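You operate a simulated robot arm through the tools that you are given. There is no shell and no other tool. Be economical: measure what you need, move in short steps, check, and stop when the job is done.

You are at the controls of a simulated two-armed robot. One attempt, no reset.

Task
Pick up the sleeve from the top of the steel table with one hand, pass it to the other hand and put it on the top of the square table.

The check looks at the end state, three seconds after you hand in, the way a careful person would. Anything else that was tipped, shoved, dropped, spilled or broken makes it a failure.

Robot
Two 7-joint arms with two-finger parallel grippers on one trunk, on a base that drives. Base frame: it is fixed to the floor where the robot stands at the start and does not move with it; the origin is under the middle of the robot, x ahead of it, y to its left, z up; the surface under the hand at the start is at about z = 0.86. Units: m, degrees, N and s.
The left shoulder is at the start at [0.02, 0.113, 1.222], the right one opposite. With the tool pointing down near the work surface each hand reaches from about 0.22 to 0.6 m from the robot's upright axis, wherever it stands, measured 20 degrees to its own side. Places, roughly: top of the square table [-1.9, -0.6, 0.8]. Payload 1.57 kg a hand.
Tool frame (each hand has its own): the origin (TCP) lies between the finger pads and is the grasp point; the fingertips stand 0.03 m ahead of it; z points along the fingers, y is the line along which they close. The gripper opens to 0.08 m. The fingers are 0.017 m wide and 0.012 m thick; the gripper's body (0.04 by 0.082 m) begins 0.08 m behind the TCP.
Orientation is that of the tool frame in the base frame, as a unit quaternion [x, y, z, w]. With the fingers straight down and closing along the base's y, the tool's x points along the base's -x, its y along +y and its z along -z.

Tools
- The arms move only by the tool send_rows. It takes "left_plan", "right_plan" or both (then of equal length, played together; a hand with none holds still); each is a list of rows, each an object of numbers (a shift or turn left out is 0, a gripper value left out holds the last): "dx", "dy", "dz": the shift along the tool's x, y, z in units of 50 mm (1.0 is 50 mm); "ax", "ay", "az": the turn, a rotation vector about the tool's x, y, z in units of 5 degrees (1.0 is 5 degrees); "jaw": the finger opening in mm, from 0 to 80. In form: [{"dx": .., "dy": .., "dz": .., "ax": .., "ay": .., "az": .., "jaw": ..}, ...]. A call has 1 to 10 rows; each row shifts and turns the commanded pose from where the row before left it, along the tool's axes as they then stand. A call with a number of a shift or a turn outside -1 to 1 is refused whole. Each row takes 0.2 s and may step no farther than 0.05 m and 8.6 degrees from the row before; otherwise, or with a gripper value out of range, the whole call is refused. Where a pose cannot be reached the arm comes as near as it can. A force on the tool above 40 N (or 10 N above the force at the start of the call, whichever is more), or a blocked arm, ends the call early, and 0.2 s more pass. The fingers move at their own pace (about 0.045 m/s each) and stop on an object; they squeeze with about 20 N. The grip force told is the motor's: it shows also when the fingers shut on nothing. Time passes only in rows, and 0.2 s behind the last, so rows that do not move let the fingers close. It gives the time, the measured TCP pose, the force on the tool (base axes), the opening and the grip force at its end, in the units of the frame above (readings bear some noise), with the torque about the TCP (base axes, N m) and any sound that the robot's microphone picked up, and new pictures: "views" is both (left out), scene, wrist or none (wrist: the cameras of the hands that moved).
- Cameras (640 x 400 px; columns grow to the right, rows downward): "scene" is now at [0.0973, 0.0054, 1.3463]; the picture's right is [0.07, -1.00, 0.00], its down [-0.59, -0.04, -0.81] and it looks along [0.80, 0.05, -0.59] (base axes); focal length 258 px, centre (320, 200). "left" rides on the left gripper at [0.072, 0.007, -0.122] in its tool frame; the picture's right is [-0.09, 1.00, 0.00], its down [-0.84, -0.08, -0.54] and it looks along [-0.54, -0.05, 0.84] (tool axes); focal length 238 px, centre (320, 200). "right" rides on the right gripper at [0.072, -0.007, -0.122] in its tool frame; the picture's right is [0.09, 1.00, 0.00], its down [-0.84, 0.08, -0.54] and it looks along [-0.54, 0.05, 0.84] (tool axes); focal length 238 px, centre (320, 200). There is no depth. A picture from a camera that has moved, and an enlarged one, comes with that camera's place and axes in the base frame and with its lens.
- move_column(by): slides the trunk up (or, below 0, down) by that many m; the arms and the scene camera ride with it, the base frame stays. It gives what a move gives, with no picture.
- drive_base(legs): drives the robot by 1 to 6 legs, each [ahead, left, turn to the left] in m, m and degrees, along the robot's own axes; the way and the turn of a leg run together, so that a leg with both is an arc; at most 1.5 m and 180 degrees a leg. The arms and the cameras ride along, it lands a little off, and it stops where it bumps. It gives what a move gives, and a new picture of the scene camera.
- aim_head(pan, tilt): turns the head with the scene camera to pan (to the left, within 80 degrees either way) and tilt (down, from -29 to 69), counted from straight ahead of the robot. It gives what a move gives, and a new picture of the scene camera.
- enlarge(camera, box): a new picture of the part [left, top, right, bottom] of that camera's present view, enlarged. No time passes.
- sign_off(): hands the job in; it is judged then, once.

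Work in short steps. Places have to be worked out from the pictures, the camera data and where the tool is seen: move nearer, look again, correct. Check each grasp and each placing, and mend what went wrong. You have 120 turns and 260 pictures in all, those below and enlarged ones among them. Open the grippers and draw the arms clear of the work before you hand the job in, unless the task says otherwise; then end with one line.

The tools are called after "Request:" by a JSON object that holds its "method" and its "body". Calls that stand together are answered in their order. send_rows: Moves the arms, as the interface text tells. Its arguments: {"type":"object","properties":{"left_plan":{"type":"array"},"right_plan":{"type":"array"},"views":{"type":"string","enum":["both","scene","wrist","none"]}},"required":[]} The other tools are called the same way: move_column (by) slides the trunk up or down; drive_base (legs) drives the base; aim_head (pan, tilt) turns the head that bears the scene camera; enlarge (camera, box) takes an enlarged picture of a part of a camera's view; sign_off () hands the job in.

At the start:

```text
time: 0.0
left_eef_pos: [0.4733, 0.2397, 1.17]
left_orientation: [-0.001, 1.0, 0.0, 0.0]
left_ft_force: [0.0, -0.6, -0.2]
left_wrist_torque: [0.0, 0.04, 0.0]
left_gripper_width: 0.0802
left_grip_force: 0.1
right_eef_pos: [0.4298, -0.1744, 1.134]
right_orientation: [0.0, 1.0, -0.001, 0.0]
right_ft_force: [-0.4, -0.4, 0.4]
right_wrist_torque: [0.0, 0.03, 0.0]
right_gripper_width: 0.0802
right_grip_force: 0.0
trunk travel left (down, up): [-0.275, 0.295]
robot x, y, heading: [-0.0023, -0.003, -0.4]
head pan, tilt: [3.7, 36.3]
```

scene: 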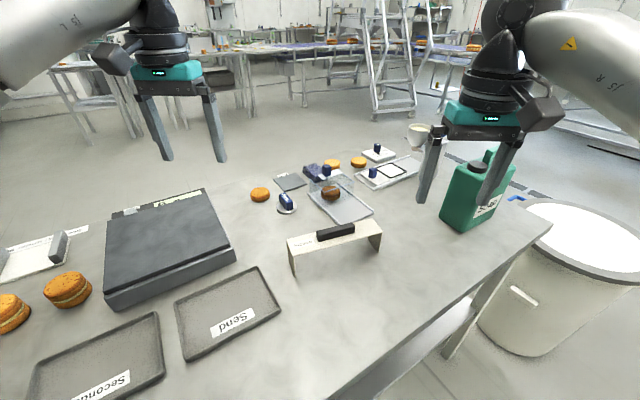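
right: 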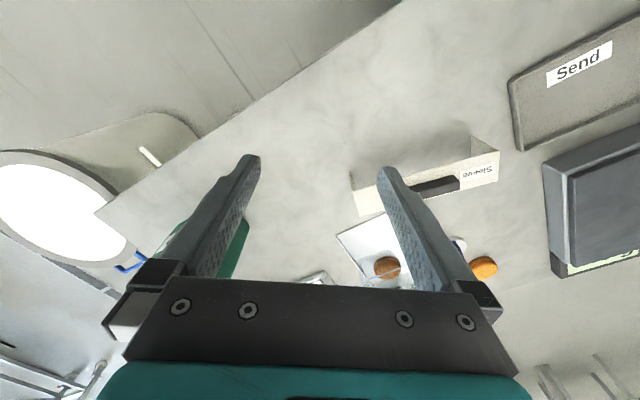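
left: 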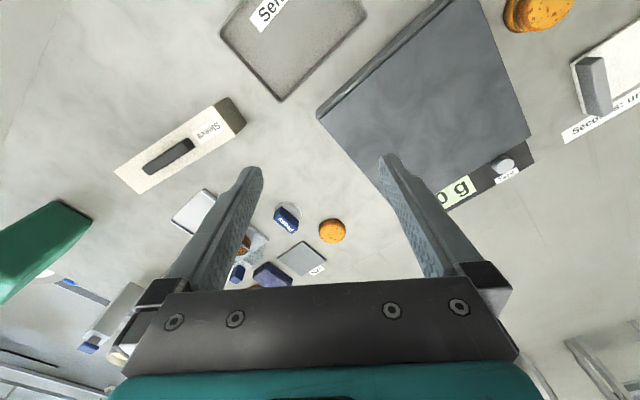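

The sleeve looks like the beige bridge-shaped piece with the dark block on top, at about x 0.5, y -0.02. I'll enlarge it to see its form.

Request:
{"method": "enlarge", "body": {"camera": "scene", "box": [260, 180, 420, 280]}}

Request:
{"method": "enlarge", "body": {"camera": "left", "box": [90, 80, 266, 200]}}

Request:
{"method": "enlarge", "body": {"camera": "right", "box": [330, 110, 520, 230]}}

```text
4.00 times, centred on (340, 230) of scene
camera zoom: at [0.0973, 0.0054, 1.3463], right [0.07, -1.0, 0.0], down [-0.59, -0.04, -0.81], along [0.8, 0.05, -0.59], focal length 1031 px, centre (240, 80)
```

zoom: 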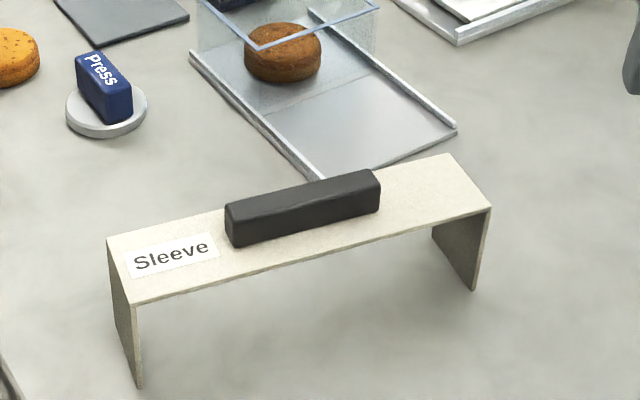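

```text
3.33 times, centred on (178, 140) of left
camera zoom: at [0.4018, 0.2476, 1.2928], right [0.09, 1.0, 0.0], down [0.84, -0.08, 0.54], along [0.54, -0.05, -0.84], focal length 794 px, centre (793, 400)
```

zoom: 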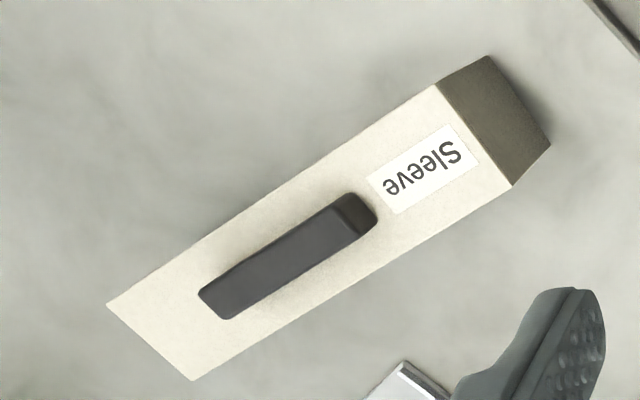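

```text
3.33 times, centred on (425, 170) of right
camera zoom: at [0.3567, -0.1817, 1.2554], right [-0.09, 1.0, 0.0], down [0.84, 0.08, 0.54], along [0.54, 0.05, -0.84], focal length 794 px, centre (-30, 300)
```

zoom: 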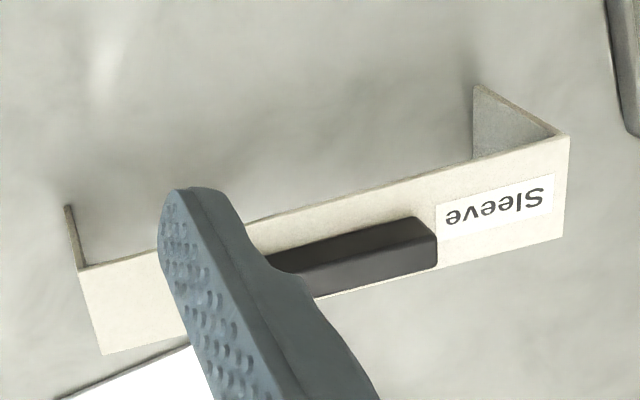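

The sleeve's top is about 0.22 x 0.052 m at z≈0.93, centred near (0.527, -0.005), with its long axis along (0.405, -0.914) and a slim handle in the middle. The left hand will take the label end across its width and lift it. The right hand then takes the handle, so I first turn both hands in place.

Request:
{"method": "send_rows", "body": {"left_plan": [{"az": 1}, {"az": 1}, {"az": 1}, {"az": 1}, {"az": 1}, {"az": 1}, {"az": 1}, {"az": 1}, {"az": 1}, {"az": 1}], "right_plan": [{"az": -1}, {"az": -1}, {"az": -1}, {"az": -1}, {"az": -1}, {"az": -1}, {"az": -1}, {"az": -1}, {"az": -1}, {"az": -1}], "views": "none"}}

```text
time: 2.2
left_eef_pos: [0.3967, 0.1788, 1.1584]
left_orientation: [0.421, 0.907, 0.001, 0.001]
left_ft_force: [0.7, 0.2, -0.2]
left_wrist_torque: [0.01, -0.04, -0.03]
left_gripper_width: 0.0801
left_grip_force: 0.1
left hand out of reach, approached as far as the arm can: row 6, 7, 8, 9, 10
right_eef_pos: [0.4068, -0.1692, 1.1349]
right_orientation: [-0.422, 0.906, -0.001, 0.001]
right_ft_force: [-0.2, 0.2, -0.9]
right_wrist_torque: [-0.02, -0.01, 0.01]
right_gripper_width: 0.08
right_grip_force: 0.0
right hand out of reach, approached as far as the arm can: row 10
trunk travel left (down, up): [-0.275, 0.295]
robot x, y, heading: [0.0033, -0.0031, -0.0]
head pan, tilt: [3.7, 36.3]
```

The left hand drew back at that height, since reach is better lower down. I'll finish its turn while lowering, and bring the right hand lower as it turns on.

Request:
{"method": "send_rows", "body": {"left_plan": [{"az": 1, "dz": 0.7}, {"az": 1, "dz": 0.7}, {"az": 1, "dz": 0.7}, {"az": 0.3, "dz": 0.3}], "right_plan": [{"az": -1}, {"az": -1}, {"az": -1}, {"az": -1}], "views": "both"}}

```text
time: 3.2
left_eef_pos: [0.3709, 0.1237, 1.0861]
left_orientation: [0.515, 0.857, 0.002, 0.002]
left_ft_force: [-0.6, 1.2, 0.3]
left_wrist_torque: [-0.03, 0.0, 0.01]
left_gripper_width: 0.0799
left_grip_force: 0.0
left hand out of reach, approached as far as the arm can: row 1, 2, 3, 4
right_eef_pos: [0.3383, -0.1179, 1.1334]
right_orientation: [-0.573, 0.82, 0.0, 0.0]
right_ft_force: [0.9, -0.1, 1.1]
right_wrist_torque: [-0.02, 0.0, -0.01]
right_gripper_width: 0.0801
right_grip_force: 0.0
right hand out of reach, approached as far as the arm can: row 1, 2, 3, 4
trunk travel left (down, up): [-0.275, 0.295]
robot x, y, heading: [-0.0001, -0.001, 0.0]
head pan, tilt: [3.7, 36.3]
camera scene: at [0.0966, 0.0065, 1.3464], right [0.07, -1.0, 0.0], down [-0.59, -0.04, -0.81], along [0.8, 0.05, -0.59], focal length 258 px, centre (320, 200)
camera right: at [0.3205, -0.1868, 1.2543], right [-0.97, 0.26, 0.0], down [0.21, 0.81, 0.54], along [0.14, 0.52, -0.84], focal length 238 px, centre (320, 200)
camera left: at [0.344, 0.1907, 1.209], right [0.92, 0.39, 0.0], down [0.32, -0.78, 0.54], along [0.21, -0.5, -0.84], focal length 238 px, centre (320, 200)
```

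scene: 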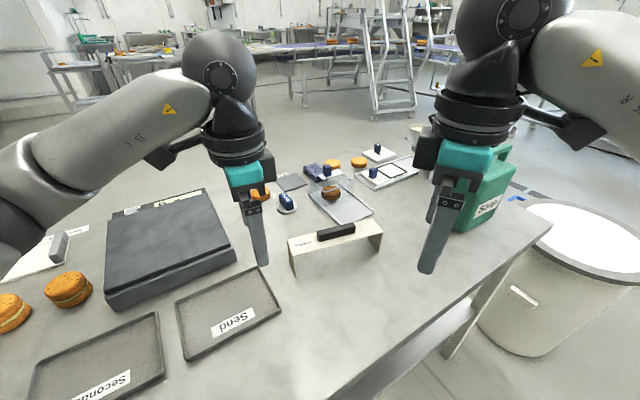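
right: 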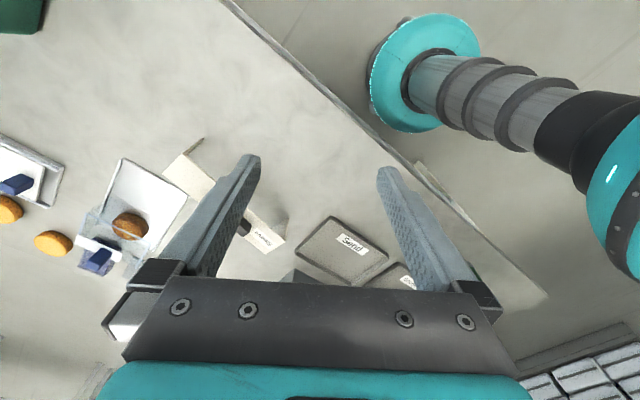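
left: 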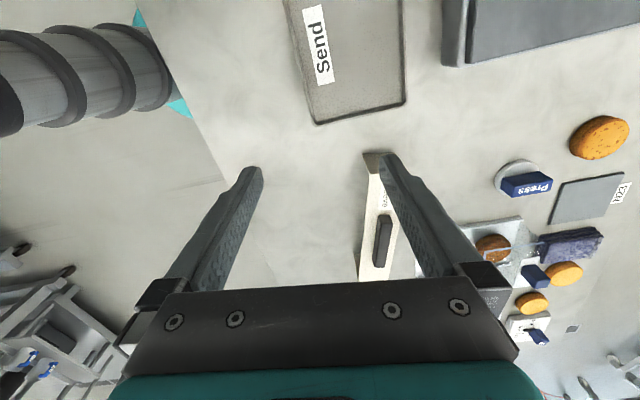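

Both hands turned but were drawn inward. I'll move the left hand out and down toward the label end and see whether it gets there.

Request:
{"method": "send_rows", "body": {"left_plan": [{"dz": 0.5}, {"dx": -0.45, "dy": 0.42, "dz": 0.2}, {"dx": -0.45, "dy": 0.42, "dz": 0.2}, {"dx": -0.45, "dy": 0.42, "dz": 0.2}, {"dx": -0.45, "dy": 0.42, "dz": 0.2}], "views": "none"}}

```text
time: 4.4
left_eef_pos: [0.3728, 0.1228, 1.0854]
left_orientation: [0.515, 0.857, 0.002, 0.0]
left_ft_force: [0.1, -0.6, 0.3]
left_wrist_torque: [0.01, 0.0, 0.04]
left_gripper_width: 0.0802
left_grip_force: 0.1
left hand out of reach, approached as far as the arm can: row 1, 2, 3, 4, 5
right_eef_pos: [0.3407, -0.1179, 1.1325]
right_orientation: [-0.573, 0.82, -0.001, 0.0]
right_ft_force: [0.0, 0.4, 0.2]
right_wrist_torque: [0.02, -0.01, -0.02]
right_gripper_width: 0.0802
right_grip_force: 0.1
trunk travel left (down, up): [-0.275, 0.295]
robot x, y, heading: [-0.0003, -0.0008, -0.1]
head pan, tilt: [3.7, 36.3]
```

The left hand is at a joint limit and did not move. I'll turn both hands back the other way, separating them first, to learn the usable wrist range.

Request:
{"method": "send_rows", "body": {"left_plan": [{"dx": 0.3, "az": -1}, {"dx": 0.3, "az": -1}, {"dx": 0.3, "az": -1}, {"az": -1}, {"az": -1}, {"az": -1}, {"az": -1}, {"az": -1}, {"az": -1}, {"az": -1}], "right_plan": [{"dx": 0.3, "az": 1}, {"dx": 0.3, "az": 1}, {"dx": 0.3, "az": 1}, {"az": 1}, {"az": 1}, {"az": 1}, {"az": 1}, {"az": 1}, {"az": 1}, {"az": 1}], "views": "none"}}

Request:
{"method": "send_rows", "body": {"left_plan": [{"az": -1}, {"az": -1}, {"az": -1}, {"az": -1}, {"az": -1}, {"az": -1}, {"az": -1}, {"az": -1}, {"az": -1}, {"az": -1}], "right_plan": [{"az": 1}, {"az": 1}, {"az": 1}, {"az": 1}, {"az": 1}, {"az": 1}, {"az": 1}, {"az": 1}, {"az": 1}, {"az": 1}], "views": "none"}}

```text
time: 6.6
left_eef_pos: [0.3502, 0.1627, 1.0859]
left_orientation: [0.112, 0.994, 0.0, 0.0]
left_ft_force: [-0.4, 0.4, 0.2]
left_wrist_torque: [0.02, 0.0, 0.02]
left_gripper_width: 0.0801
left_grip_force: 0.1
right_eef_pos: [0.3202, -0.1589, 1.1333]
right_orientation: [-0.172, 0.985, 0.0, 0.0]
right_ft_force: [0.0, 0.0, -0.1]
right_wrist_torque: [-0.03, 0.0, -0.03]
right_gripper_width: 0.0797
right_grip_force: 0.0
trunk travel left (down, up): [-0.275, 0.295]
robot x, y, heading: [0.0002, -0.0028, -0.1]
head pan, tilt: [3.7, 36.3]
```

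```text
time: 8.8
left_eef_pos: [0.3491, 0.1625, 1.0863]
left_orientation: [-0.319, 0.948, 0.0, 0.001]
left_ft_force: [-0.5, -1.2, 0.2]
left_wrist_torque: [-0.02, 0.01, 0.01]
left_gripper_width: 0.0802
left_grip_force: 0.1
right_eef_pos: [0.3203, -0.159, 1.1328]
right_orientation: [0.26, 0.966, 0.0, 0.0]
right_ft_force: [-0.3, 0.0, -0.4]
right_wrist_torque: [0.01, 0.03, 0.02]
right_gripper_width: 0.0802
right_grip_force: 0.1
trunk travel left (down, up): [-0.275, 0.295]
robot x, y, heading: [0.0005, 0.0032, 0.1]
head pan, tilt: [3.7, 36.3]
```

The inward turn works freely so far (left +37°, right -30°). I'll keep turning to find where it stops.

Request:
{"method": "send_rows", "body": {"left_plan": [{"az": -1}, {"az": -1}, {"az": -1}, {"az": -1}, {"az": -1}, {"az": -1}, {"az": -1}, {"az": -1}, {"az": -1}, {"az": -1}], "right_plan": [{"az": 1}, {"az": 1}, {"az": 1}, {"az": 1}, {"az": 1}, {"az": 1}, {"az": 1}, {"az": 0.4}, {}, {}], "views": "scene"}}

```text
time: 11.0
left_eef_pos: [0.3487, 0.1616, 1.0857]
left_orientation: [-0.689, 0.724, 0.0, 0.001]
left_ft_force: [0.5, -0.2, 0.1]
left_wrist_torque: [0.0, 0.02, 0.03]
left_gripper_width: 0.0802
left_grip_force: 0.0
right_eef_pos: [0.322, -0.1578, 1.1337]
right_orientation: [0.552, 0.834, 0.0, 0.0]
right_ft_force: [0.5, 0.0, -1.1]
right_wrist_torque: [0.01, 0.0, 0.02]
right_gripper_width: 0.0802
right_grip_force: 0.1
trunk travel left (down, up): [-0.275, 0.295]
robot x, y, heading: [-0.0009, 0.0012, -0.2]
head pan, tilt: [3.7, 36.3]
camera scene: at [0.0973, 0.0054, 1.3463], right [0.07, -1.0, 0.0], down [-0.59, -0.04, -0.81], along [0.8, 0.05, -0.59], focal length 258 px, centre (320, 200)
```

scene: 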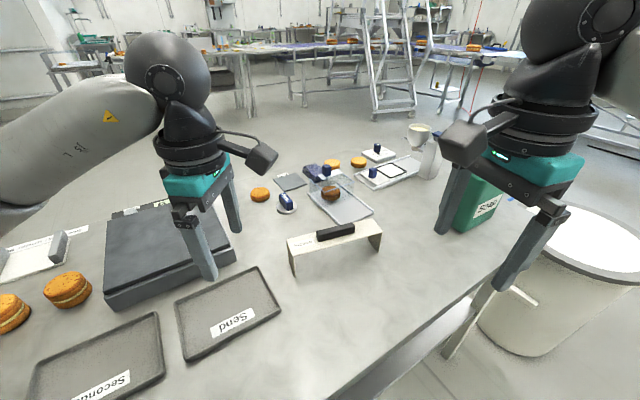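

The wrist cameras are solid blocks, and the wrists only turn freely inward. New plan: the right hand (yaw -67°, camera outward) takes the label end, and after lifting and turning the sleeve, the left hand takes the handle tilted away. First I move the left hand aside and turn it back.

Request:
{"method": "send_rows", "body": {"left_plan": [{"dx": -1}, {"dx": -1}, {"dx": -1}, {"az": 1}, {"az": 1}, {"az": 1}, {"az": 1}, {"az": 1}, {"az": 1}, {"az": 1}], "views": "none"}}

Request:
{"method": "send_rows", "body": {"left_plan": [{"az": 1}, {"az": 1}, {"az": 1}, {"az": 1}, {"az": 1}, {"az": 1}, {"az": 1}, {"az": 1}, {"az": 1}, {"az": 1}], "views": "none"}}

```text
time: 13.2
left_eef_pos: [0.3568, 0.3107, 1.0857]
left_orientation: [-0.438, 0.899, 0.0, 0.001]
left_ft_force: [-0.2, -0.1, 0.2]
left_wrist_torque: [0.01, -0.03, 0.0]
left_gripper_width: 0.0801
left_grip_force: 0.0
right_eef_pos: [0.3206, -0.1583, 1.1329]
right_orientation: [0.552, 0.834, 0.0, 0.0]
right_ft_force: [0.0, -0.7, 0.3]
right_wrist_torque: [-0.02, 0.01, -0.01]
right_gripper_width: 0.0798
right_grip_force: 0.0
trunk travel left (down, up): [-0.275, 0.295]
robot x, y, heading: [0.004, -0.0009, 0.1]
head pan, tilt: [3.7, 36.3]
```

```text
time: 15.4
left_eef_pos: [0.3573, 0.3104, 1.0858]
left_orientation: [-0.018, 1.0, 0.0, 0.002]
left_ft_force: [0.1, 0.0, 0.5]
left_wrist_torque: [-0.01, 0.02, 0.0]
left_gripper_width: 0.0798
left_grip_force: 0.1
right_eef_pos: [0.3213, -0.1589, 1.1327]
right_orientation: [0.552, 0.834, 0.0, 0.0]
right_ft_force: [0.6, 0.2, -0.4]
right_wrist_torque: [0.02, -0.01, 0.01]
right_gripper_width: 0.08
right_grip_force: 0.1
trunk travel left (down, up): [-0.275, 0.295]
robot x, y, heading: [-0.0, 0.0046, 0.1]
head pan, tilt: [3.7, 36.3]
```

Left is clear. Now the right hand goes above the label end (target about (0.487, 0.084, 1.05)).

Request:
{"method": "send_rows", "body": {"right_plan": [{"dx": 0.454, "dy": 0.709, "dz": 0.237}, {"dx": 0.454, "dy": 0.709, "dz": 0.237}, {"dx": 0.454, "dy": 0.709, "dz": 0.237}, {"dx": 0.454, "dy": 0.709, "dz": 0.237}, {"dx": 0.454, "dy": 0.709, "dz": 0.237}, {"dx": 0.454, "dy": 0.709, "dz": 0.237}, {"dx": 0.454, "dy": 0.709, "dz": 0.237}], "views": "both"}}

```text
time: 17.0
left_eef_pos: [0.3556, 0.3127, 1.0858]
left_orientation: [-0.019, 1.0, 0.001, 0.0]
left_ft_force: [-0.7, 0.2, -0.2]
left_wrist_torque: [-0.05, -0.01, 0.02]
left_gripper_width: 0.08
left_grip_force: 0.1
right_eef_pos: [0.4885, 0.0876, 1.0503]
right_orientation: [0.551, 0.834, 0.001, 0.001]
right_ft_force: [0.2, 0.0, 0.4]
right_wrist_torque: [-0.04, 0.01, 0.01]
right_gripper_width: 0.08
right_grip_force: 0.1
trunk travel left (down, up): [-0.275, 0.295]
robot x, y, heading: [-0.0, 0.0, -0.0]
head pan, tilt: [3.7, 36.3]
camera scene: at [0.0972, 0.0066, 1.3463], right [0.07, -1.0, 0.0], down [-0.59, -0.04, -0.81], along [0.8, 0.05, -0.59], focal length 258 px, centre (320, 200)
camera right: at [0.4539, 0.1509, 1.171], right [0.88, 0.48, 0.0], down [0.4, -0.74, 0.54], along [0.26, -0.48, -0.84], focal length 238 px, centre (320, 200)
```

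scene: 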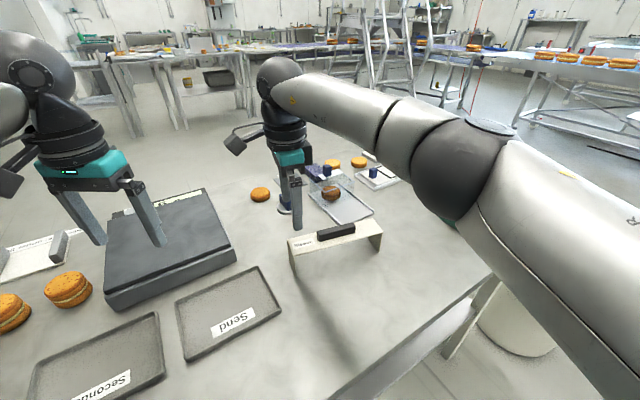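
right: 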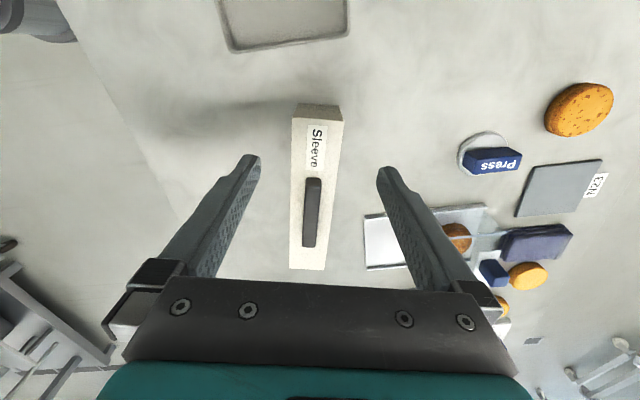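

The wrist view confirms the estimate: label end midpoint (0.482, 0.097), axis -66°. I'll correct a few mm and go down so the pads straddle the end by the leg.

Request:
{"method": "send_rows", "body": {"right_plan": [{"dx": 0.07, "dy": -0.045, "dz": 0.7}, {"dz": 0.7}, {"dz": 0.7}, {"dz": 0.64}], "views": "both"}}

```text
time: 18.0
left_eef_pos: [0.3575, 0.3115, 1.0863]
left_orientation: [-0.017, 1.0, 0.0, 0.0]
left_ft_force: [0.6, -0.3, 0.6]
left_wrist_torque: [-0.03, 0.01, -0.02]
left_gripper_width: 0.0799
left_grip_force: 0.1
right_eef_pos: [0.4823, 0.0874, 0.9127]
right_orientation: [0.552, 0.834, 0.0, -0.001]
right_ft_force: [0.1, 0.1, 0.1]
right_wrist_torque: [-0.01, -0.01, 0.03]
right_gripper_width: 0.0798
right_grip_force: 0.0
trunk travel left (down, up): [-0.275, 0.295]
robot x, y, heading: [0.0014, 0.002, 0.0]
head pan, tilt: [3.7, 36.3]
camera scene: at [0.0974, 0.0055, 1.3463], right [0.07, -1.0, 0.0], down [-0.59, -0.04, -0.81], along [0.8, 0.05, -0.59], focal length 258 px, centre (320, 200)
camera right: at [0.4491, 0.1513, 1.0334], right [0.88, 0.47, 0.0], down [0.4, -0.74, 0.54], along [0.26, -0.48, -0.84], focal length 238 px, centre (320, 200)
```

scene: 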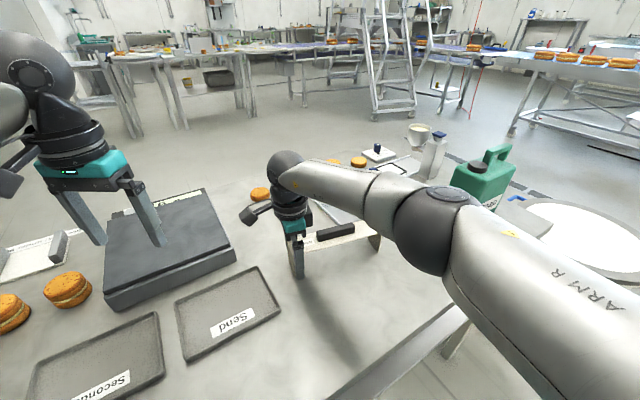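
right: 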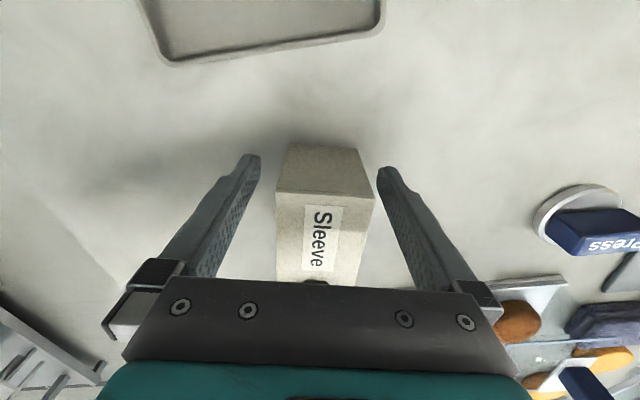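

The fingers straddle the label end, nearly centred. Closing now.

Request:
{"method": "send_rows", "body": {"right_plan": [{"jaw": 40}, {"jaw": 30}, {"jaw": 30}, {"jaw": 30}], "views": "wrist"}}

```text
time: 19.0
left_eef_pos: [0.3563, 0.3126, 1.0868]
left_orientation: [-0.019, 1.0, -0.001, 0.0]
left_ft_force: [0.1, -0.1, 0.2]
left_wrist_torque: [-0.01, 0.01, -0.04]
left_gripper_width: 0.0802
left_grip_force: 0.0
right_eef_pos: [0.4836, 0.087, 0.9125]
right_orientation: [0.552, 0.834, 0.001, 0.0]
right_ft_force: [-0.5, -0.1, 1.1]
right_wrist_torque: [0.02, 0.02, 0.02]
right_gripper_width: 0.0515
right_grip_force: 19.9
trunk travel left (down, up): [-0.275, 0.295]
robot x, y, heading: [-0.0017, 0.0017, -0.3]
head pan, tilt: [3.7, 36.3]
camera right: at [0.4491, 0.1513, 1.0339], right [0.88, 0.47, 0.0], down [0.4, -0.74, 0.54], along [0.26, -0.48, -0.84], focal length 238 px, centre (320, 200)
```

right: 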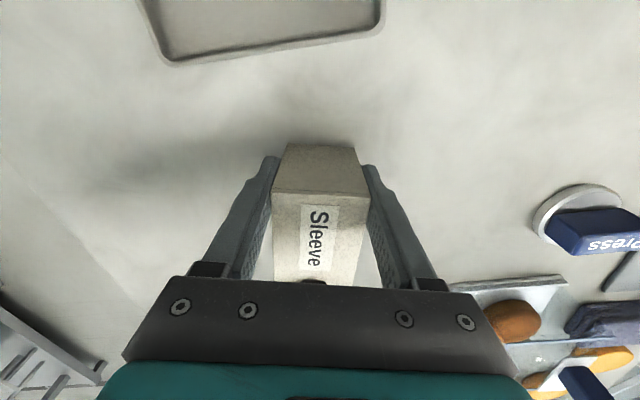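

Gripped at 51.5 mm with 20 N. I'll lift 3 cm gently and check for sag.

Request:
{"method": "send_rows", "body": {"right_plan": [{"dz": -0.2}, {"dz": -0.2}, {"dz": -0.2}], "views": "both"}}

```text
time: 19.8
left_eef_pos: [0.3561, 0.3117, 1.0862]
left_orientation: [-0.018, 1.0, 0.0, 0.0]
left_ft_force: [-0.4, -0.7, -0.5]
left_wrist_torque: [-0.01, -0.02, -0.03]
left_gripper_width: 0.0799
left_grip_force: 0.1
right_eef_pos: [0.4821, 0.0874, 0.9428]
right_orientation: [0.552, 0.834, 0.001, 0.0]
right_ft_force: [-0.1, 0.2, -0.3]
right_wrist_torque: [0.03, 0.03, 0.01]
right_gripper_width: 0.0516
right_grip_force: 19.3
trunk travel left (down, up): [-0.275, 0.295]
robot x, y, heading: [0.0022, -0.0021, -0.0]
head pan, tilt: [3.7, 36.3]
camera scene: at [0.0973, 0.0054, 1.3463], right [0.07, -1.0, 0.0], down [-0.59, -0.04, -0.81], along [0.8, 0.05, -0.59], focal length 258 px, centre (320, 200)
camera right: at [0.4489, 0.1508, 1.0642], right [0.88, 0.47, 0.0], down [0.4, -0.74, 0.54], along [0.26, -0.48, -0.84], focal length 238 px, centre (320, 200)
```

scene: 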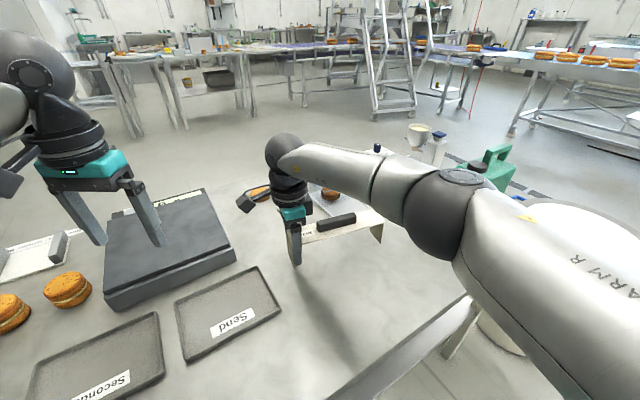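
right: 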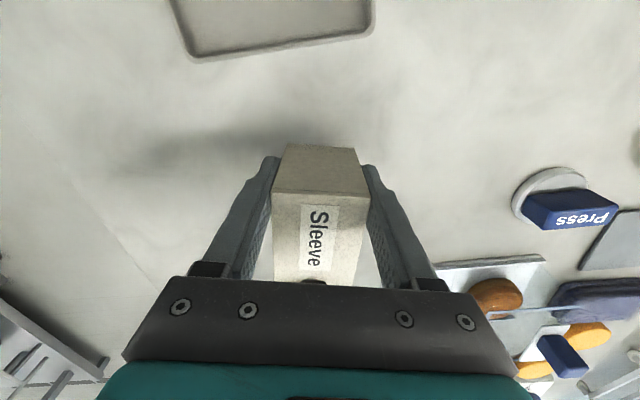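

No sag, and it is very light. I'll raise it to about z 1.06, bring it nearer, then swing it to point ahead.

Request:
{"method": "send_rows", "body": {"right_plan": [{"dz": -0.8}, {"dz": -0.8}, {"dz": -0.75}, {"dx": -0.25, "dy": -0.81}, {"dx": -0.25, "dy": -0.81}, {"dx": -0.25, "dy": -0.81}, {"dx": -0.25, "dy": -0.81}, {"az": -1}, {"az": -1}, {"az": -1}], "views": "scene"}}

Request:
{"method": "send_rows", "body": {"right_plan": [{"az": -1}, {"az": -1}, {"az": -1}, {"az": -1}, {"az": -1}, {"az": -1}, {"az": -1}, {"az": -1}, {"az": -1}, {"az": -1}], "views": "both"}}

```text
time: 22.0
left_eef_pos: [0.3574, 0.3111, 1.0867]
left_orientation: [-0.018, 1.0, 0.0, 0.001]
left_ft_force: [-0.7, 0.2, -0.2]
left_wrist_torque: [-0.01, 0.02, -0.01]
left_gripper_width: 0.0801
left_grip_force: 0.0
right_eef_pos: [0.3544, -0.0216, 1.0612]
right_orientation: [0.437, 0.899, -0.001, 0.0]
right_ft_force: [-0.2, 0.1, -0.3]
right_wrist_torque: [0.05, 0.02, -0.02]
right_gripper_width: 0.0519
right_grip_force: 19.9
trunk travel left (down, up): [-0.275, 0.295]
robot x, y, heading: [-0.0011, -0.0002, -0.4]
head pan, tilt: [3.7, 36.3]
camera scene: at [0.0973, 0.0054, 1.3463], right [0.07, -1.0, 0.0], down [-0.59, -0.04, -0.81], along [0.8, 0.05, -0.59], focal length 258 px, centre (320, 200)
```

scene: 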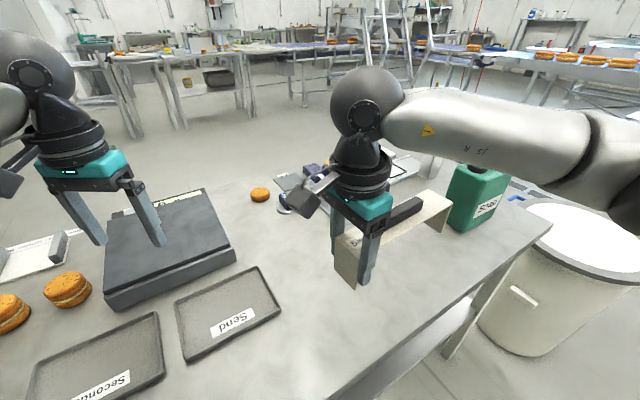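

```text
time: 24.2
left_eef_pos: [0.3564, 0.3118, 1.0854]
left_orientation: [-0.019, 1.0, -0.001, 0.001]
left_ft_force: [-0.6, 0.2, -0.4]
left_wrist_torque: [0.01, 0.01, 0.01]
left_gripper_width: 0.0802
left_grip_force: 0.0
right_eef_pos: [0.3534, -0.0234, 1.0611]
right_orientation: [0.016, 1.0, 0.001, 0.0]
right_ft_force: [0.0, -0.8, -0.2]
right_wrist_torque: [0.01, 0.01, 0.01]
right_gripper_width: 0.0513
right_grip_force: 20.4
trunk travel left (down, up): [-0.275, 0.295]
robot x, y, heading: [0.0004, 0.0006, -0.4]
head pan, tilt: [3.7, 36.3]
camera scene: at [0.0973, 0.0054, 1.3463], right [0.07, -1.0, 0.0], down [-0.59, -0.04, -0.81], along [0.8, 0.05, -0.59], focal length 258 px, centre (320, 200)
camera right: at [0.2817, -0.027, 1.1817], right [-0.06, 1.0, 0.0], down [0.84, 0.05, 0.54], along [0.54, 0.03, -0.84], focal length 238 px, centre (320, 200)
```

scene: 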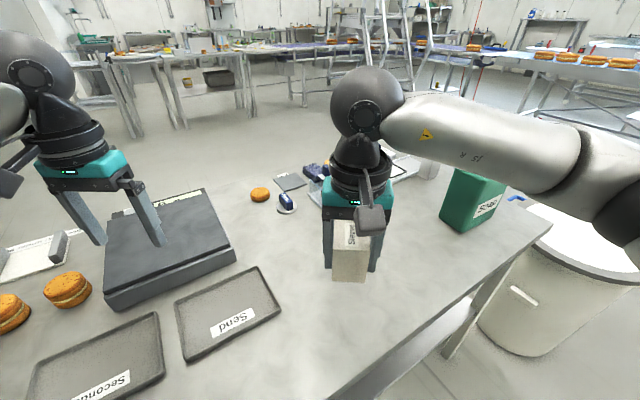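
right: 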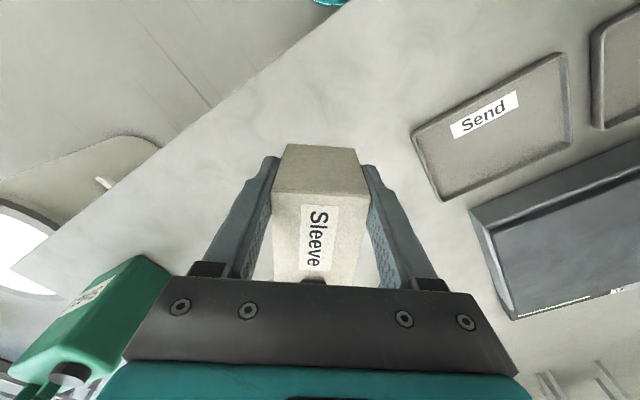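

The sleeve is held level, but the right hand hides it from the head camera. I'll turn it 25° further so the free end points ahead-left, and set the left hand at the same yaw, higher and tilted 30° outward.

Request:
{"method": "send_rows", "body": {"left_plan": [{"az": -1, "dz": -0.7}, {"az": -1, "dz": -0.7}, {"az": -1, "dz": -0.7}, {"az": -1, "dz": -0.3}, {"ay": 1, "az": 0}, {"ay": 1}, {"ay": 1}, {"ay": 1}, {"ay": 1}, {"ay": 1}], "right_plan": [{"az": -1}, {"az": -1}, {"az": -1}, {"az": -1}, {"az": -0.8}, {}, {}, {}, {}, {}], "views": "both"}}

```text
time: 26.4
left_eef_pos: [0.357, 0.3112, 1.2063]
left_orientation: [-0.186, 0.948, -0.05, -0.254]
left_ft_force: [-1.3, -0.8, -0.2]
left_wrist_torque: [0.01, -0.01, 0.0]
left_gripper_width: 0.0801
left_grip_force: 0.1
right_eef_pos: [0.3535, -0.0223, 1.0608]
right_orientation: [-0.19, 0.982, -0.001, -0.001]
right_ft_force: [-0.2, 0.0, 0.2]
right_wrist_torque: [-0.02, 0.04, 0.01]
right_gripper_width: 0.0515
right_grip_force: 19.8
trunk travel left (down, up): [-0.275, 0.295]
robot x, y, heading: [0.0004, -0.0065, 0.1]
head pan, tilt: [3.7, 36.3]
camera scene: at [0.0975, 0.005, 1.3463], right [0.06, -1.0, 0.0], down [-0.59, -0.04, -0.81], along [0.8, 0.05, -0.59], focal length 258 px, centre (320, 200)
camera right: at [0.2898, -0.056, 1.1819], right [-0.46, 0.89, 0.0], down [0.75, 0.38, 0.54], along [0.48, 0.25, -0.84], focal length 238 px, centre (320, 200)
camera left: at [0.3531, 0.317, 1.3491], right [-0.3, 0.95, -0.05], down [0.95, 0.3, 0.05], along [0.06, -0.03, -1.0], focal length 238 px, centre (320, 200)
```

scene: 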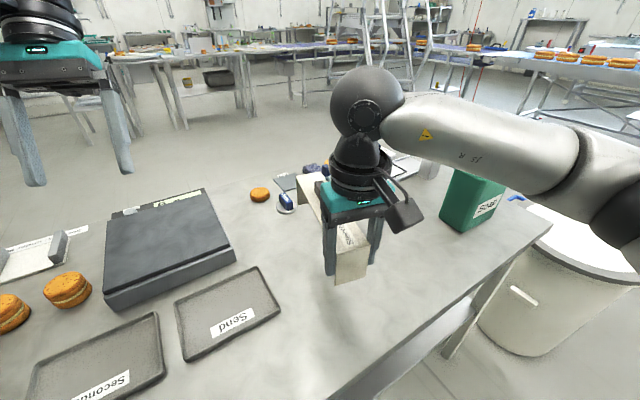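
right: 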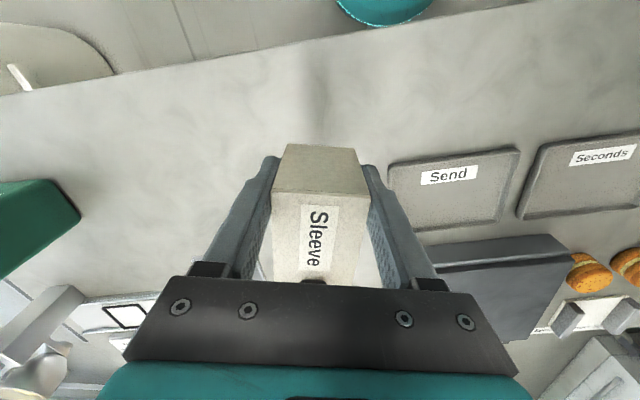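
left: 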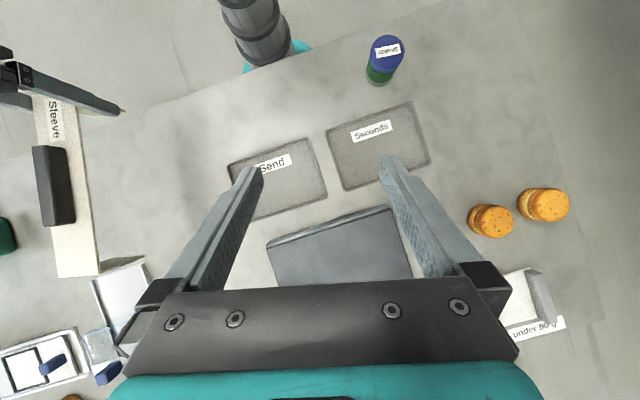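

The left camera, looking straight down, sees the whole sleeve, and the handle centre comes out near (0.443, 0.02). I'll bring the left hand sideways above the handle's far half, staying above it.

Request:
{"method": "send_rows", "body": {"left_plan": [{"dx": -0.055, "dy": -0.77, "dz": 0.0}, {"dx": -0.055, "dy": -0.77, "dz": 0.0}, {"dx": -0.055, "dy": -0.77, "dz": 0.0}, {"dx": -0.055, "dy": -0.77, "dz": 0.0}, {"dx": -0.055, "dy": -0.77, "dz": 0.05}, {"dx": -0.055, "dy": -0.77, "dz": 0.05}, {"dx": -0.055, "dy": -0.77, "dz": 0.05}, {"dx": -0.055, "dy": -0.77, "dz": 0.05}], "views": "both"}}

```text
time: 28.2
left_eef_pos: [0.4532, 0.0289, 1.1748]
left_orientation: [-0.184, 0.949, -0.049, -0.253]
left_ft_force: [-0.6, 0.3, -0.3]
left_wrist_torque: [0.03, 0.04, 0.0]
left_gripper_width: 0.0798
left_grip_force: 0.0
left hand out of reach, approached as far as the arm can: row 7, 8
right_eef_pos: [0.3536, -0.0238, 1.0591]
right_orientation: [-0.19, 0.982, 0.0, 0.0]
right_ft_force: [-0.8, 0.4, 0.1]
right_wrist_torque: [0.0, 0.04, 0.01]
right_gripper_width: 0.0514
right_grip_force: 20.1
trunk travel left (down, up): [-0.275, 0.295]
robot x, y, heading: [-0.001, 0.0004, 0.2]
head pan, tilt: [3.7, 36.3]
camera scene: at [0.0972, 0.0041, 1.3464], right [0.06, -1.0, 0.0], down [-0.59, -0.04, -0.81], along [0.8, 0.05, -0.59], focal length 258 px, centre (320, 200)
camera left: at [0.4509, 0.0369, 1.3184], right [-0.3, 0.95, -0.05], down [0.95, 0.3, 0.05], along [0.06, -0.03, -1.0], focal length 238 px, centre (320, 200)
```

scene: 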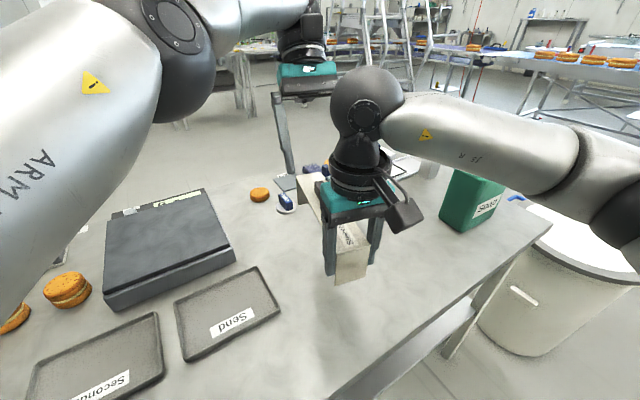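
left: 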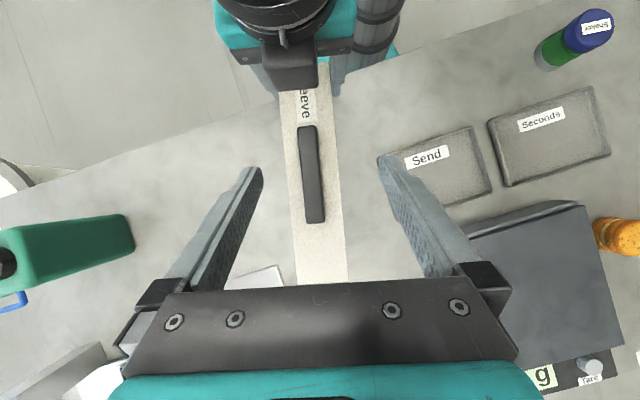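

Handle centre is at (0.444, 0.016), its top around z 1.10, running 55 to 143 mm ahead of the right TCP. The left hand is at its outer reach, so I'll draw the right hand back 20 mm, shift the left 9 mm, and lower it over the handle.

Request:
{"method": "send_rows", "body": {"left_plan": [{"dy": -0.18}, {}, {"dx": -0.21, "dz": 0.364}, {"dx": -0.21, "dz": 0.364}], "right_plan": [{"dx": 0.2}, {"dx": 0.2}, {}, {}], "views": "both"}}

```text
time: 29.2
left_eef_pos: [0.4528, 0.0245, 1.1324]
left_orientation: [-0.185, 0.948, -0.049, -0.253]
left_ft_force: [-0.6, -0.1, 0.0]
left_wrist_torque: [0.0, 0.01, -0.03]
left_gripper_width: 0.0802
left_grip_force: 0.0
left hand out of reach, approached as far as the arm can: row 1
right_eef_pos: [0.3349, -0.0294, 1.0611]
right_orientation: [-0.191, 0.982, 0.0, 0.0]
right_ft_force: [-0.9, -0.1, -1.1]
right_wrist_torque: [-0.02, 0.05, -0.02]
right_gripper_width: 0.0514
right_grip_force: 20.4
trunk travel left (down, up): [-0.275, 0.295]
robot x, y, heading: [0.0027, -0.0029, -0.1]
head pan, tilt: [3.7, 36.3]
camera scene: at [0.0974, 0.0056, 1.3463], right [0.07, -1.0, 0.0], down [-0.59, -0.04, -0.81], along [0.8, 0.05, -0.59], focal length 258 px, centre (320, 200)
camera right: at [0.2708, -0.0633, 1.1819], right [-0.46, 0.89, 0.0], down [0.75, 0.39, 0.54], along [0.48, 0.25, -0.84], focal length 238 px, centre (320, 200)
camera left: at [0.4501, 0.0307, 1.2748], right [-0.3, 0.95, -0.05], down [0.95, 0.3, 0.05], along [0.06, -0.03, -1.0], focal length 238 px, centre (320, 200)
```

scene: 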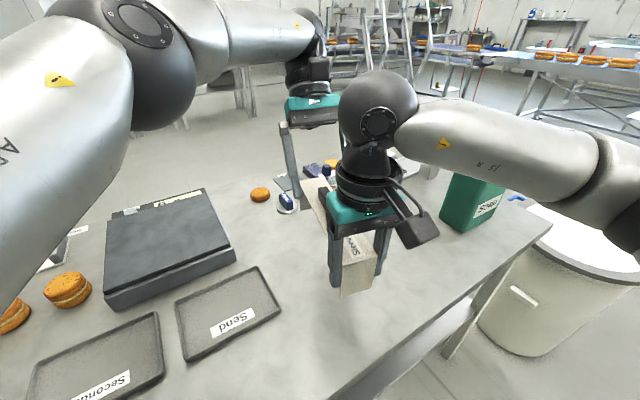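
right: 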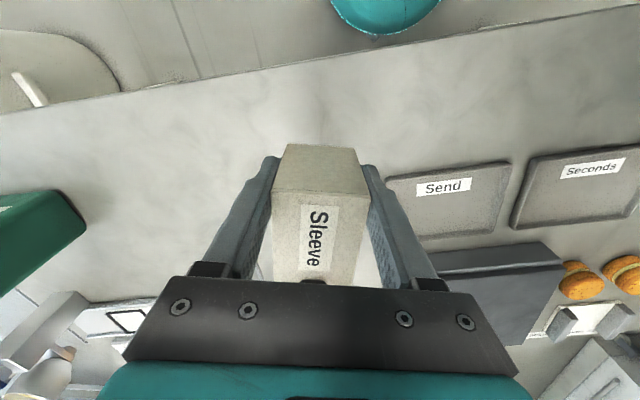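
left: 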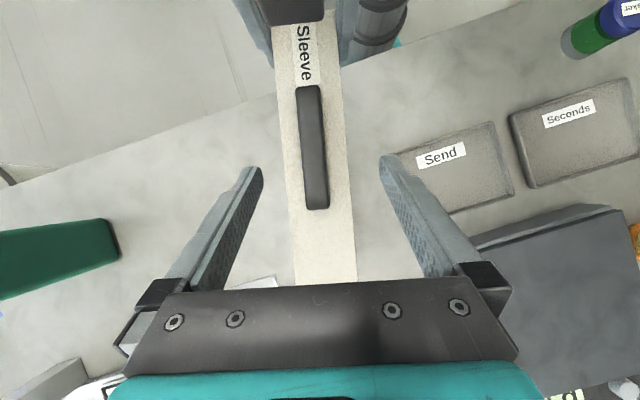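

The handle is now between the left fingers. A 4 mm sideways fix, 20 mm down, then close on the handle.

Request:
{"method": "send_rows", "body": {"left_plan": [{"dy": -0.08, "dx": -0.1, "dz": 0.173}, {"dx": -0.1, "dz": 0.173}, {}], "views": "wrist"}}

```text
time: 30.0
left_eef_pos: [0.4551, 0.0225, 1.1126]
left_orientation: [-0.186, 0.948, -0.049, -0.253]
left_ft_force: [-0.5, -0.1, -0.4]
left_wrist_torque: [0.0, 0.01, 0.03]
left_gripper_width: 0.0801
left_grip_force: 0.1
right_eef_pos: [0.3341, -0.0303, 1.0614]
right_orientation: [-0.191, 0.982, -0.001, 0.0]
right_ft_force: [-0.2, -0.1, -0.3]
right_wrist_torque: [0.01, 0.07, 0.0]
right_gripper_width: 0.0516
right_grip_force: 20.2
trunk travel left (down, up): [-0.275, 0.295]
robot x, y, heading: [0.0042, -0.0039, 0.0]
head pan, tilt: [3.7, 36.3]
camera left: at [0.4516, 0.0274, 1.2551], right [-0.3, 0.95, -0.05], down [0.95, 0.3, 0.05], along [0.06, -0.03, -1.0], focal length 238 px, centre (320, 200)
```

left: 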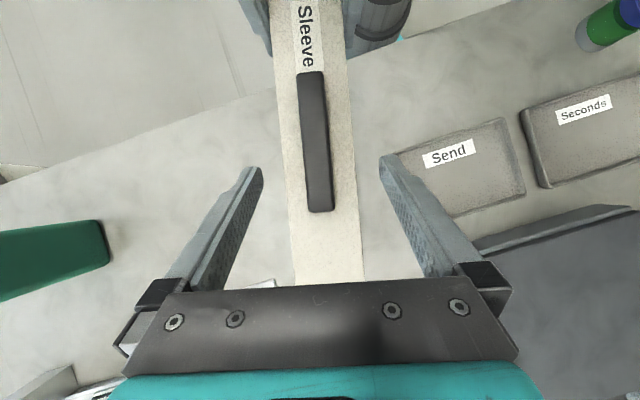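

Centred over the handle. Closing the left fingers.

Request:
{"method": "send_rows", "body": {"left_plan": [{"jaw": 40}, {"jaw": 25}, {"jaw": 10}, {"jaw": 5}, {"jaw": 5}, {"jaw": 5}], "views": "both"}}

```text
time: 31.4
left_eef_pos: [0.4551, 0.0212, 1.1125]
left_orientation: [-0.186, 0.948, -0.05, -0.254]
left_ft_force: [1.9, -2.9, -0.8]
left_wrist_torque: [-0.05, -0.05, 0.25]
left_gripper_width: 0.0171
left_grip_force: 20.4
right_eef_pos: [0.335, -0.0297, 1.0612]
right_orientation: [-0.19, 0.982, 0.0, 0.0]
right_ft_force: [-2.0, 3.7, -0.2]
right_wrist_torque: [-0.05, -0.1, 0.2]
right_gripper_width: 0.0513
right_grip_force: 20.3
trunk travel left (down, up): [-0.275, 0.295]
robot x, y, heading: [0.001, 0.0002, -0.1]
head pan, tilt: [3.7, 36.3]
camera scene: at [0.0973, 0.0054, 1.3463], right [0.07, -1.0, 0.0], down [-0.59, -0.04, -0.81], along [0.8, 0.05, -0.59], focal length 258 px, centre (320, 200)
camera left: at [0.4516, 0.0273, 1.2552], right [-0.3, 0.95, -0.05], down [0.95, 0.3, 0.05], along [0.06, -0.03, -1.0], focal length 238 px, centre (320, 200)
```

scene: 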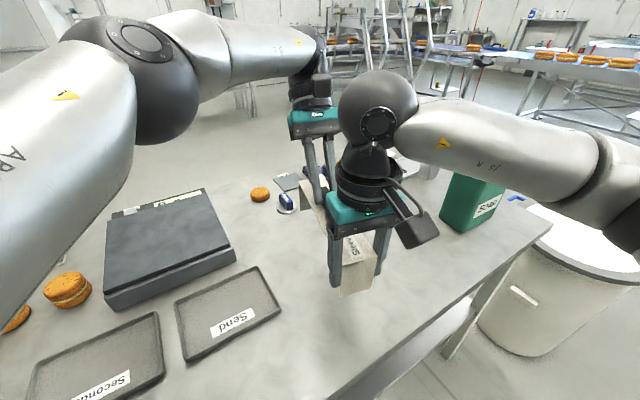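
left: 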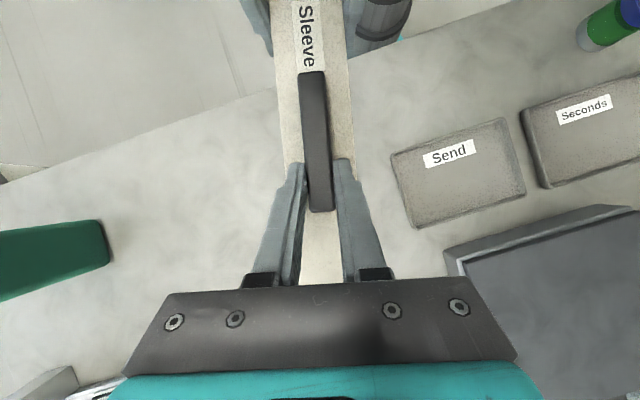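

The left hand grips the handle (17 mm, 20 N). Now I open the right hand and draw it straight up.

Request:
{"method": "send_rows", "body": {"right_plan": [{"jaw": 65}, {"jaw": 78}, {"jaw": 78}, {"jaw": 78}], "views": "wrist"}}

Request:
{"method": "enlarge", "body": {"camera": "left", "box": [200, 0, 440, 300]}}

```text
time: 32.4
left_eef_pos: [0.4542, 0.0218, 1.1115]
left_orientation: [-0.185, 0.948, -0.048, -0.253]
left_ft_force: [0.0, -0.1, 0.5]
left_wrist_torque: [-0.01, -0.04, -0.01]
left_gripper_width: 0.0172
left_grip_force: 20.1
right_eef_pos: [0.3337, -0.03, 1.0616]
right_orientation: [-0.191, 0.982, 0.0, 0.001]
right_ft_force: [0.2, 0.3, -0.1]
right_wrist_torque: [0.03, 0.02, -0.01]
right_gripper_width: 0.0781
right_grip_force: 0.0
trunk travel left (down, up): [-0.275, 0.295]
robot x, y, heading: [-0.0038, 0.0, -0.1]
head pan, tilt: [3.7, 36.3]
camera right: at [0.2708, -0.0634, 1.182], right [-0.46, 0.89, 0.0], down [0.75, 0.39, 0.54], along [0.48, 0.25, -0.84], focal length 238 px, centre (320, 200)
```

right: 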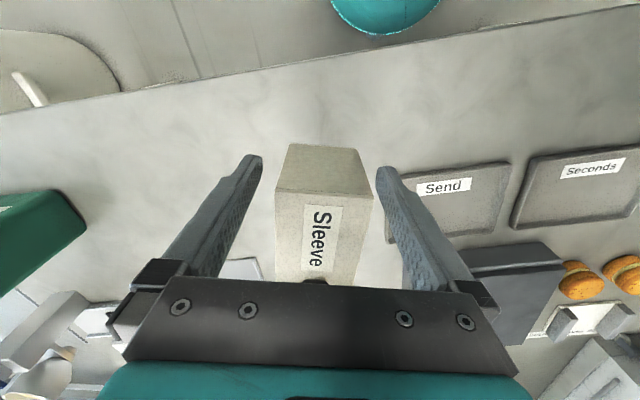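

```text
1.33 times, centred on (320, 150) of left
camera zoom: at [0.4516, 0.0276, 1.2552], right [-0.3, 0.95, -0.05], down [0.95, 0.3, 0.05], along [0.06, -0.03, -1.0], focal length 318 px, centre (320, 267)
```

zoom: 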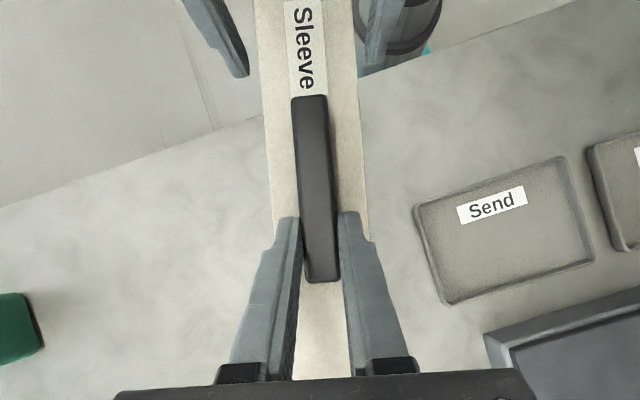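

The left hand holds the sleeve steadily. I'll slide the right hand off the end toward the robot, then away to the right.

Request:
{"method": "send_rows", "body": {"right_plan": [{"dx": 0.5}, {"dx": 0.5}, {"dy": -0.9}, {"dy": -0.9}, {"dy": -0.9}, {"dy": -0.9}], "views": "scene"}}

```text
time: 33.8
left_eef_pos: [0.4549, 0.0207, 1.1123]
left_orientation: [-0.186, 0.948, -0.05, -0.253]
left_ft_force: [-0.7, 0.3, -0.3]
left_wrist_torque: [0.01, -0.04, -0.02]
left_gripper_width: 0.0171
left_grip_force: 19.8
right_eef_pos: [0.3558, -0.2163, 1.0604]
right_orientation: [-0.191, 0.982, 0.0, 0.0]
right_ft_force: [0.6, 0.2, 0.5]
right_wrist_torque: [-0.01, 0.0, -0.01]
right_gripper_width: 0.0782
right_grip_force: 0.1
trunk travel left (down, up): [-0.275, 0.295]
robot x, y, heading: [-0.0007, -0.0013, -0.1]
head pan, tilt: [3.7, 36.3]
camera scene: at [0.0972, 0.0049, 1.3464], right [0.06, -1.0, 0.0], down [-0.59, -0.04, -0.81], along [0.8, 0.05, -0.59], focal length 258 px, centre (320, 200)
```

scene: 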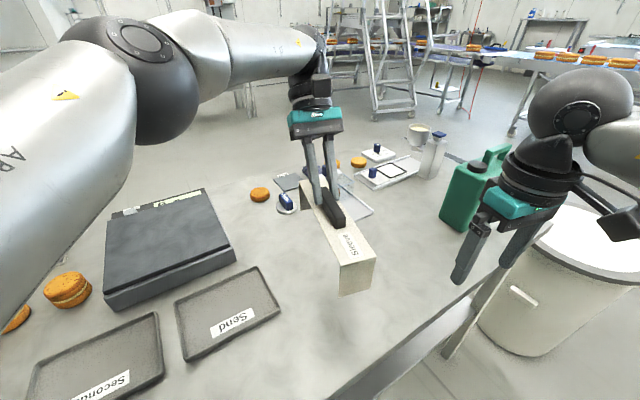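

Handed over. Before driving, I look to both sides with the head to learn the surroundings.

Request:
{"method": "aim_head", "body": {"pan": 80, "tilt": 25}}

Request:
{"method": "aim_head", "body": {"pan": -80, "tilt": 25}}

```text
time: 35.3
left_eef_pos: [0.4546, 0.0216, 1.1127]
left_orientation: [-0.185, 0.948, -0.05, -0.253]
left_ft_force: [-0.5, 0.5, 0.0]
left_wrist_torque: [0.02, 0.0, -0.01]
left_gripper_width: 0.0168
left_grip_force: 19.5
right_eef_pos: [0.3556, -0.2147, 1.0609]
right_orientation: [-0.191, 0.982, 0.0, 0.0]
right_ft_force: [0.0, -0.1, 0.5]
right_wrist_torque: [0.02, 0.0, 0.0]
right_gripper_width: 0.0778
right_grip_force: 0.2
trunk travel left (down, up): [-0.275, 0.295]
robot x, y, heading: [-0.0022, -0.0006, 0.2]
head pan, tilt: [80.0, 25.0]
camera scene: at [0.0262, 0.0904, 1.364], right [0.98, -0.17, 0.0], down [-0.07, -0.42, -0.91], along [0.16, 0.89, -0.42], focal length 258 px, centre (320, 200)
```

scene: 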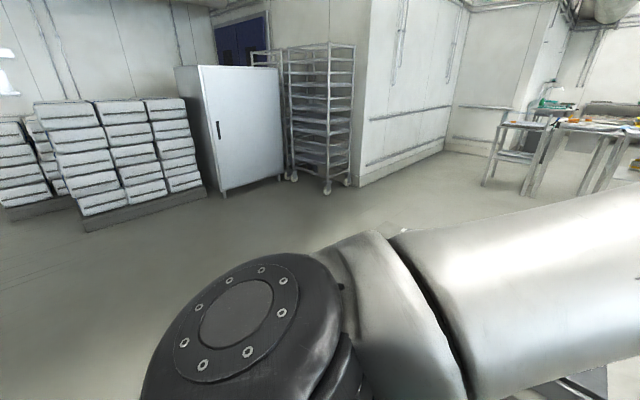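

```text
time: 37.8
left_eef_pos: [0.4545, 0.0201, 1.1124]
left_orientation: [-0.185, 0.948, -0.05, -0.253]
left_ft_force: [0.2, 0.2, 0.5]
left_wrist_torque: [0.01, -0.03, -0.02]
left_gripper_width: 0.0172
left_grip_force: 19.3
right_eef_pos: [0.3553, -0.2152, 1.0604]
right_orientation: [-0.19, 0.982, 0.0, 0.0]
right_ft_force: [0.3, -0.1, -0.8]
right_wrist_torque: [-0.01, -0.01, -0.03]
right_gripper_width: 0.078
right_grip_force: 0.0
trunk travel left (down, up): [-0.275, 0.295]
robot x, y, heading: [0.0005, 0.0009, -0.1]
head pan, tilt: [-80.0, 25.0]
camera scene: at [0.0262, -0.091, 1.364], right [-0.98, -0.17, 0.0], down [-0.07, 0.42, -0.91], along [0.16, -0.89, -0.42], focal length 258 px, centre (320, 200)
```

scene: 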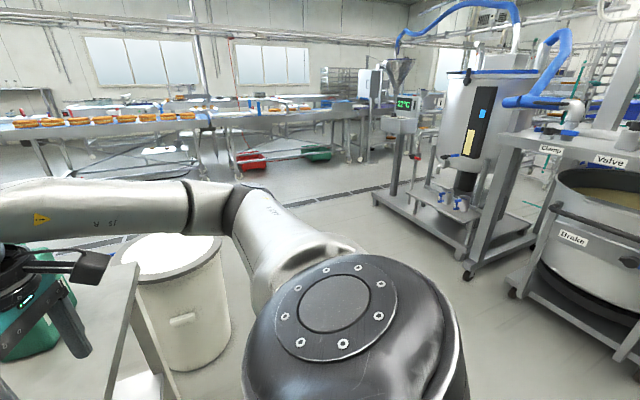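

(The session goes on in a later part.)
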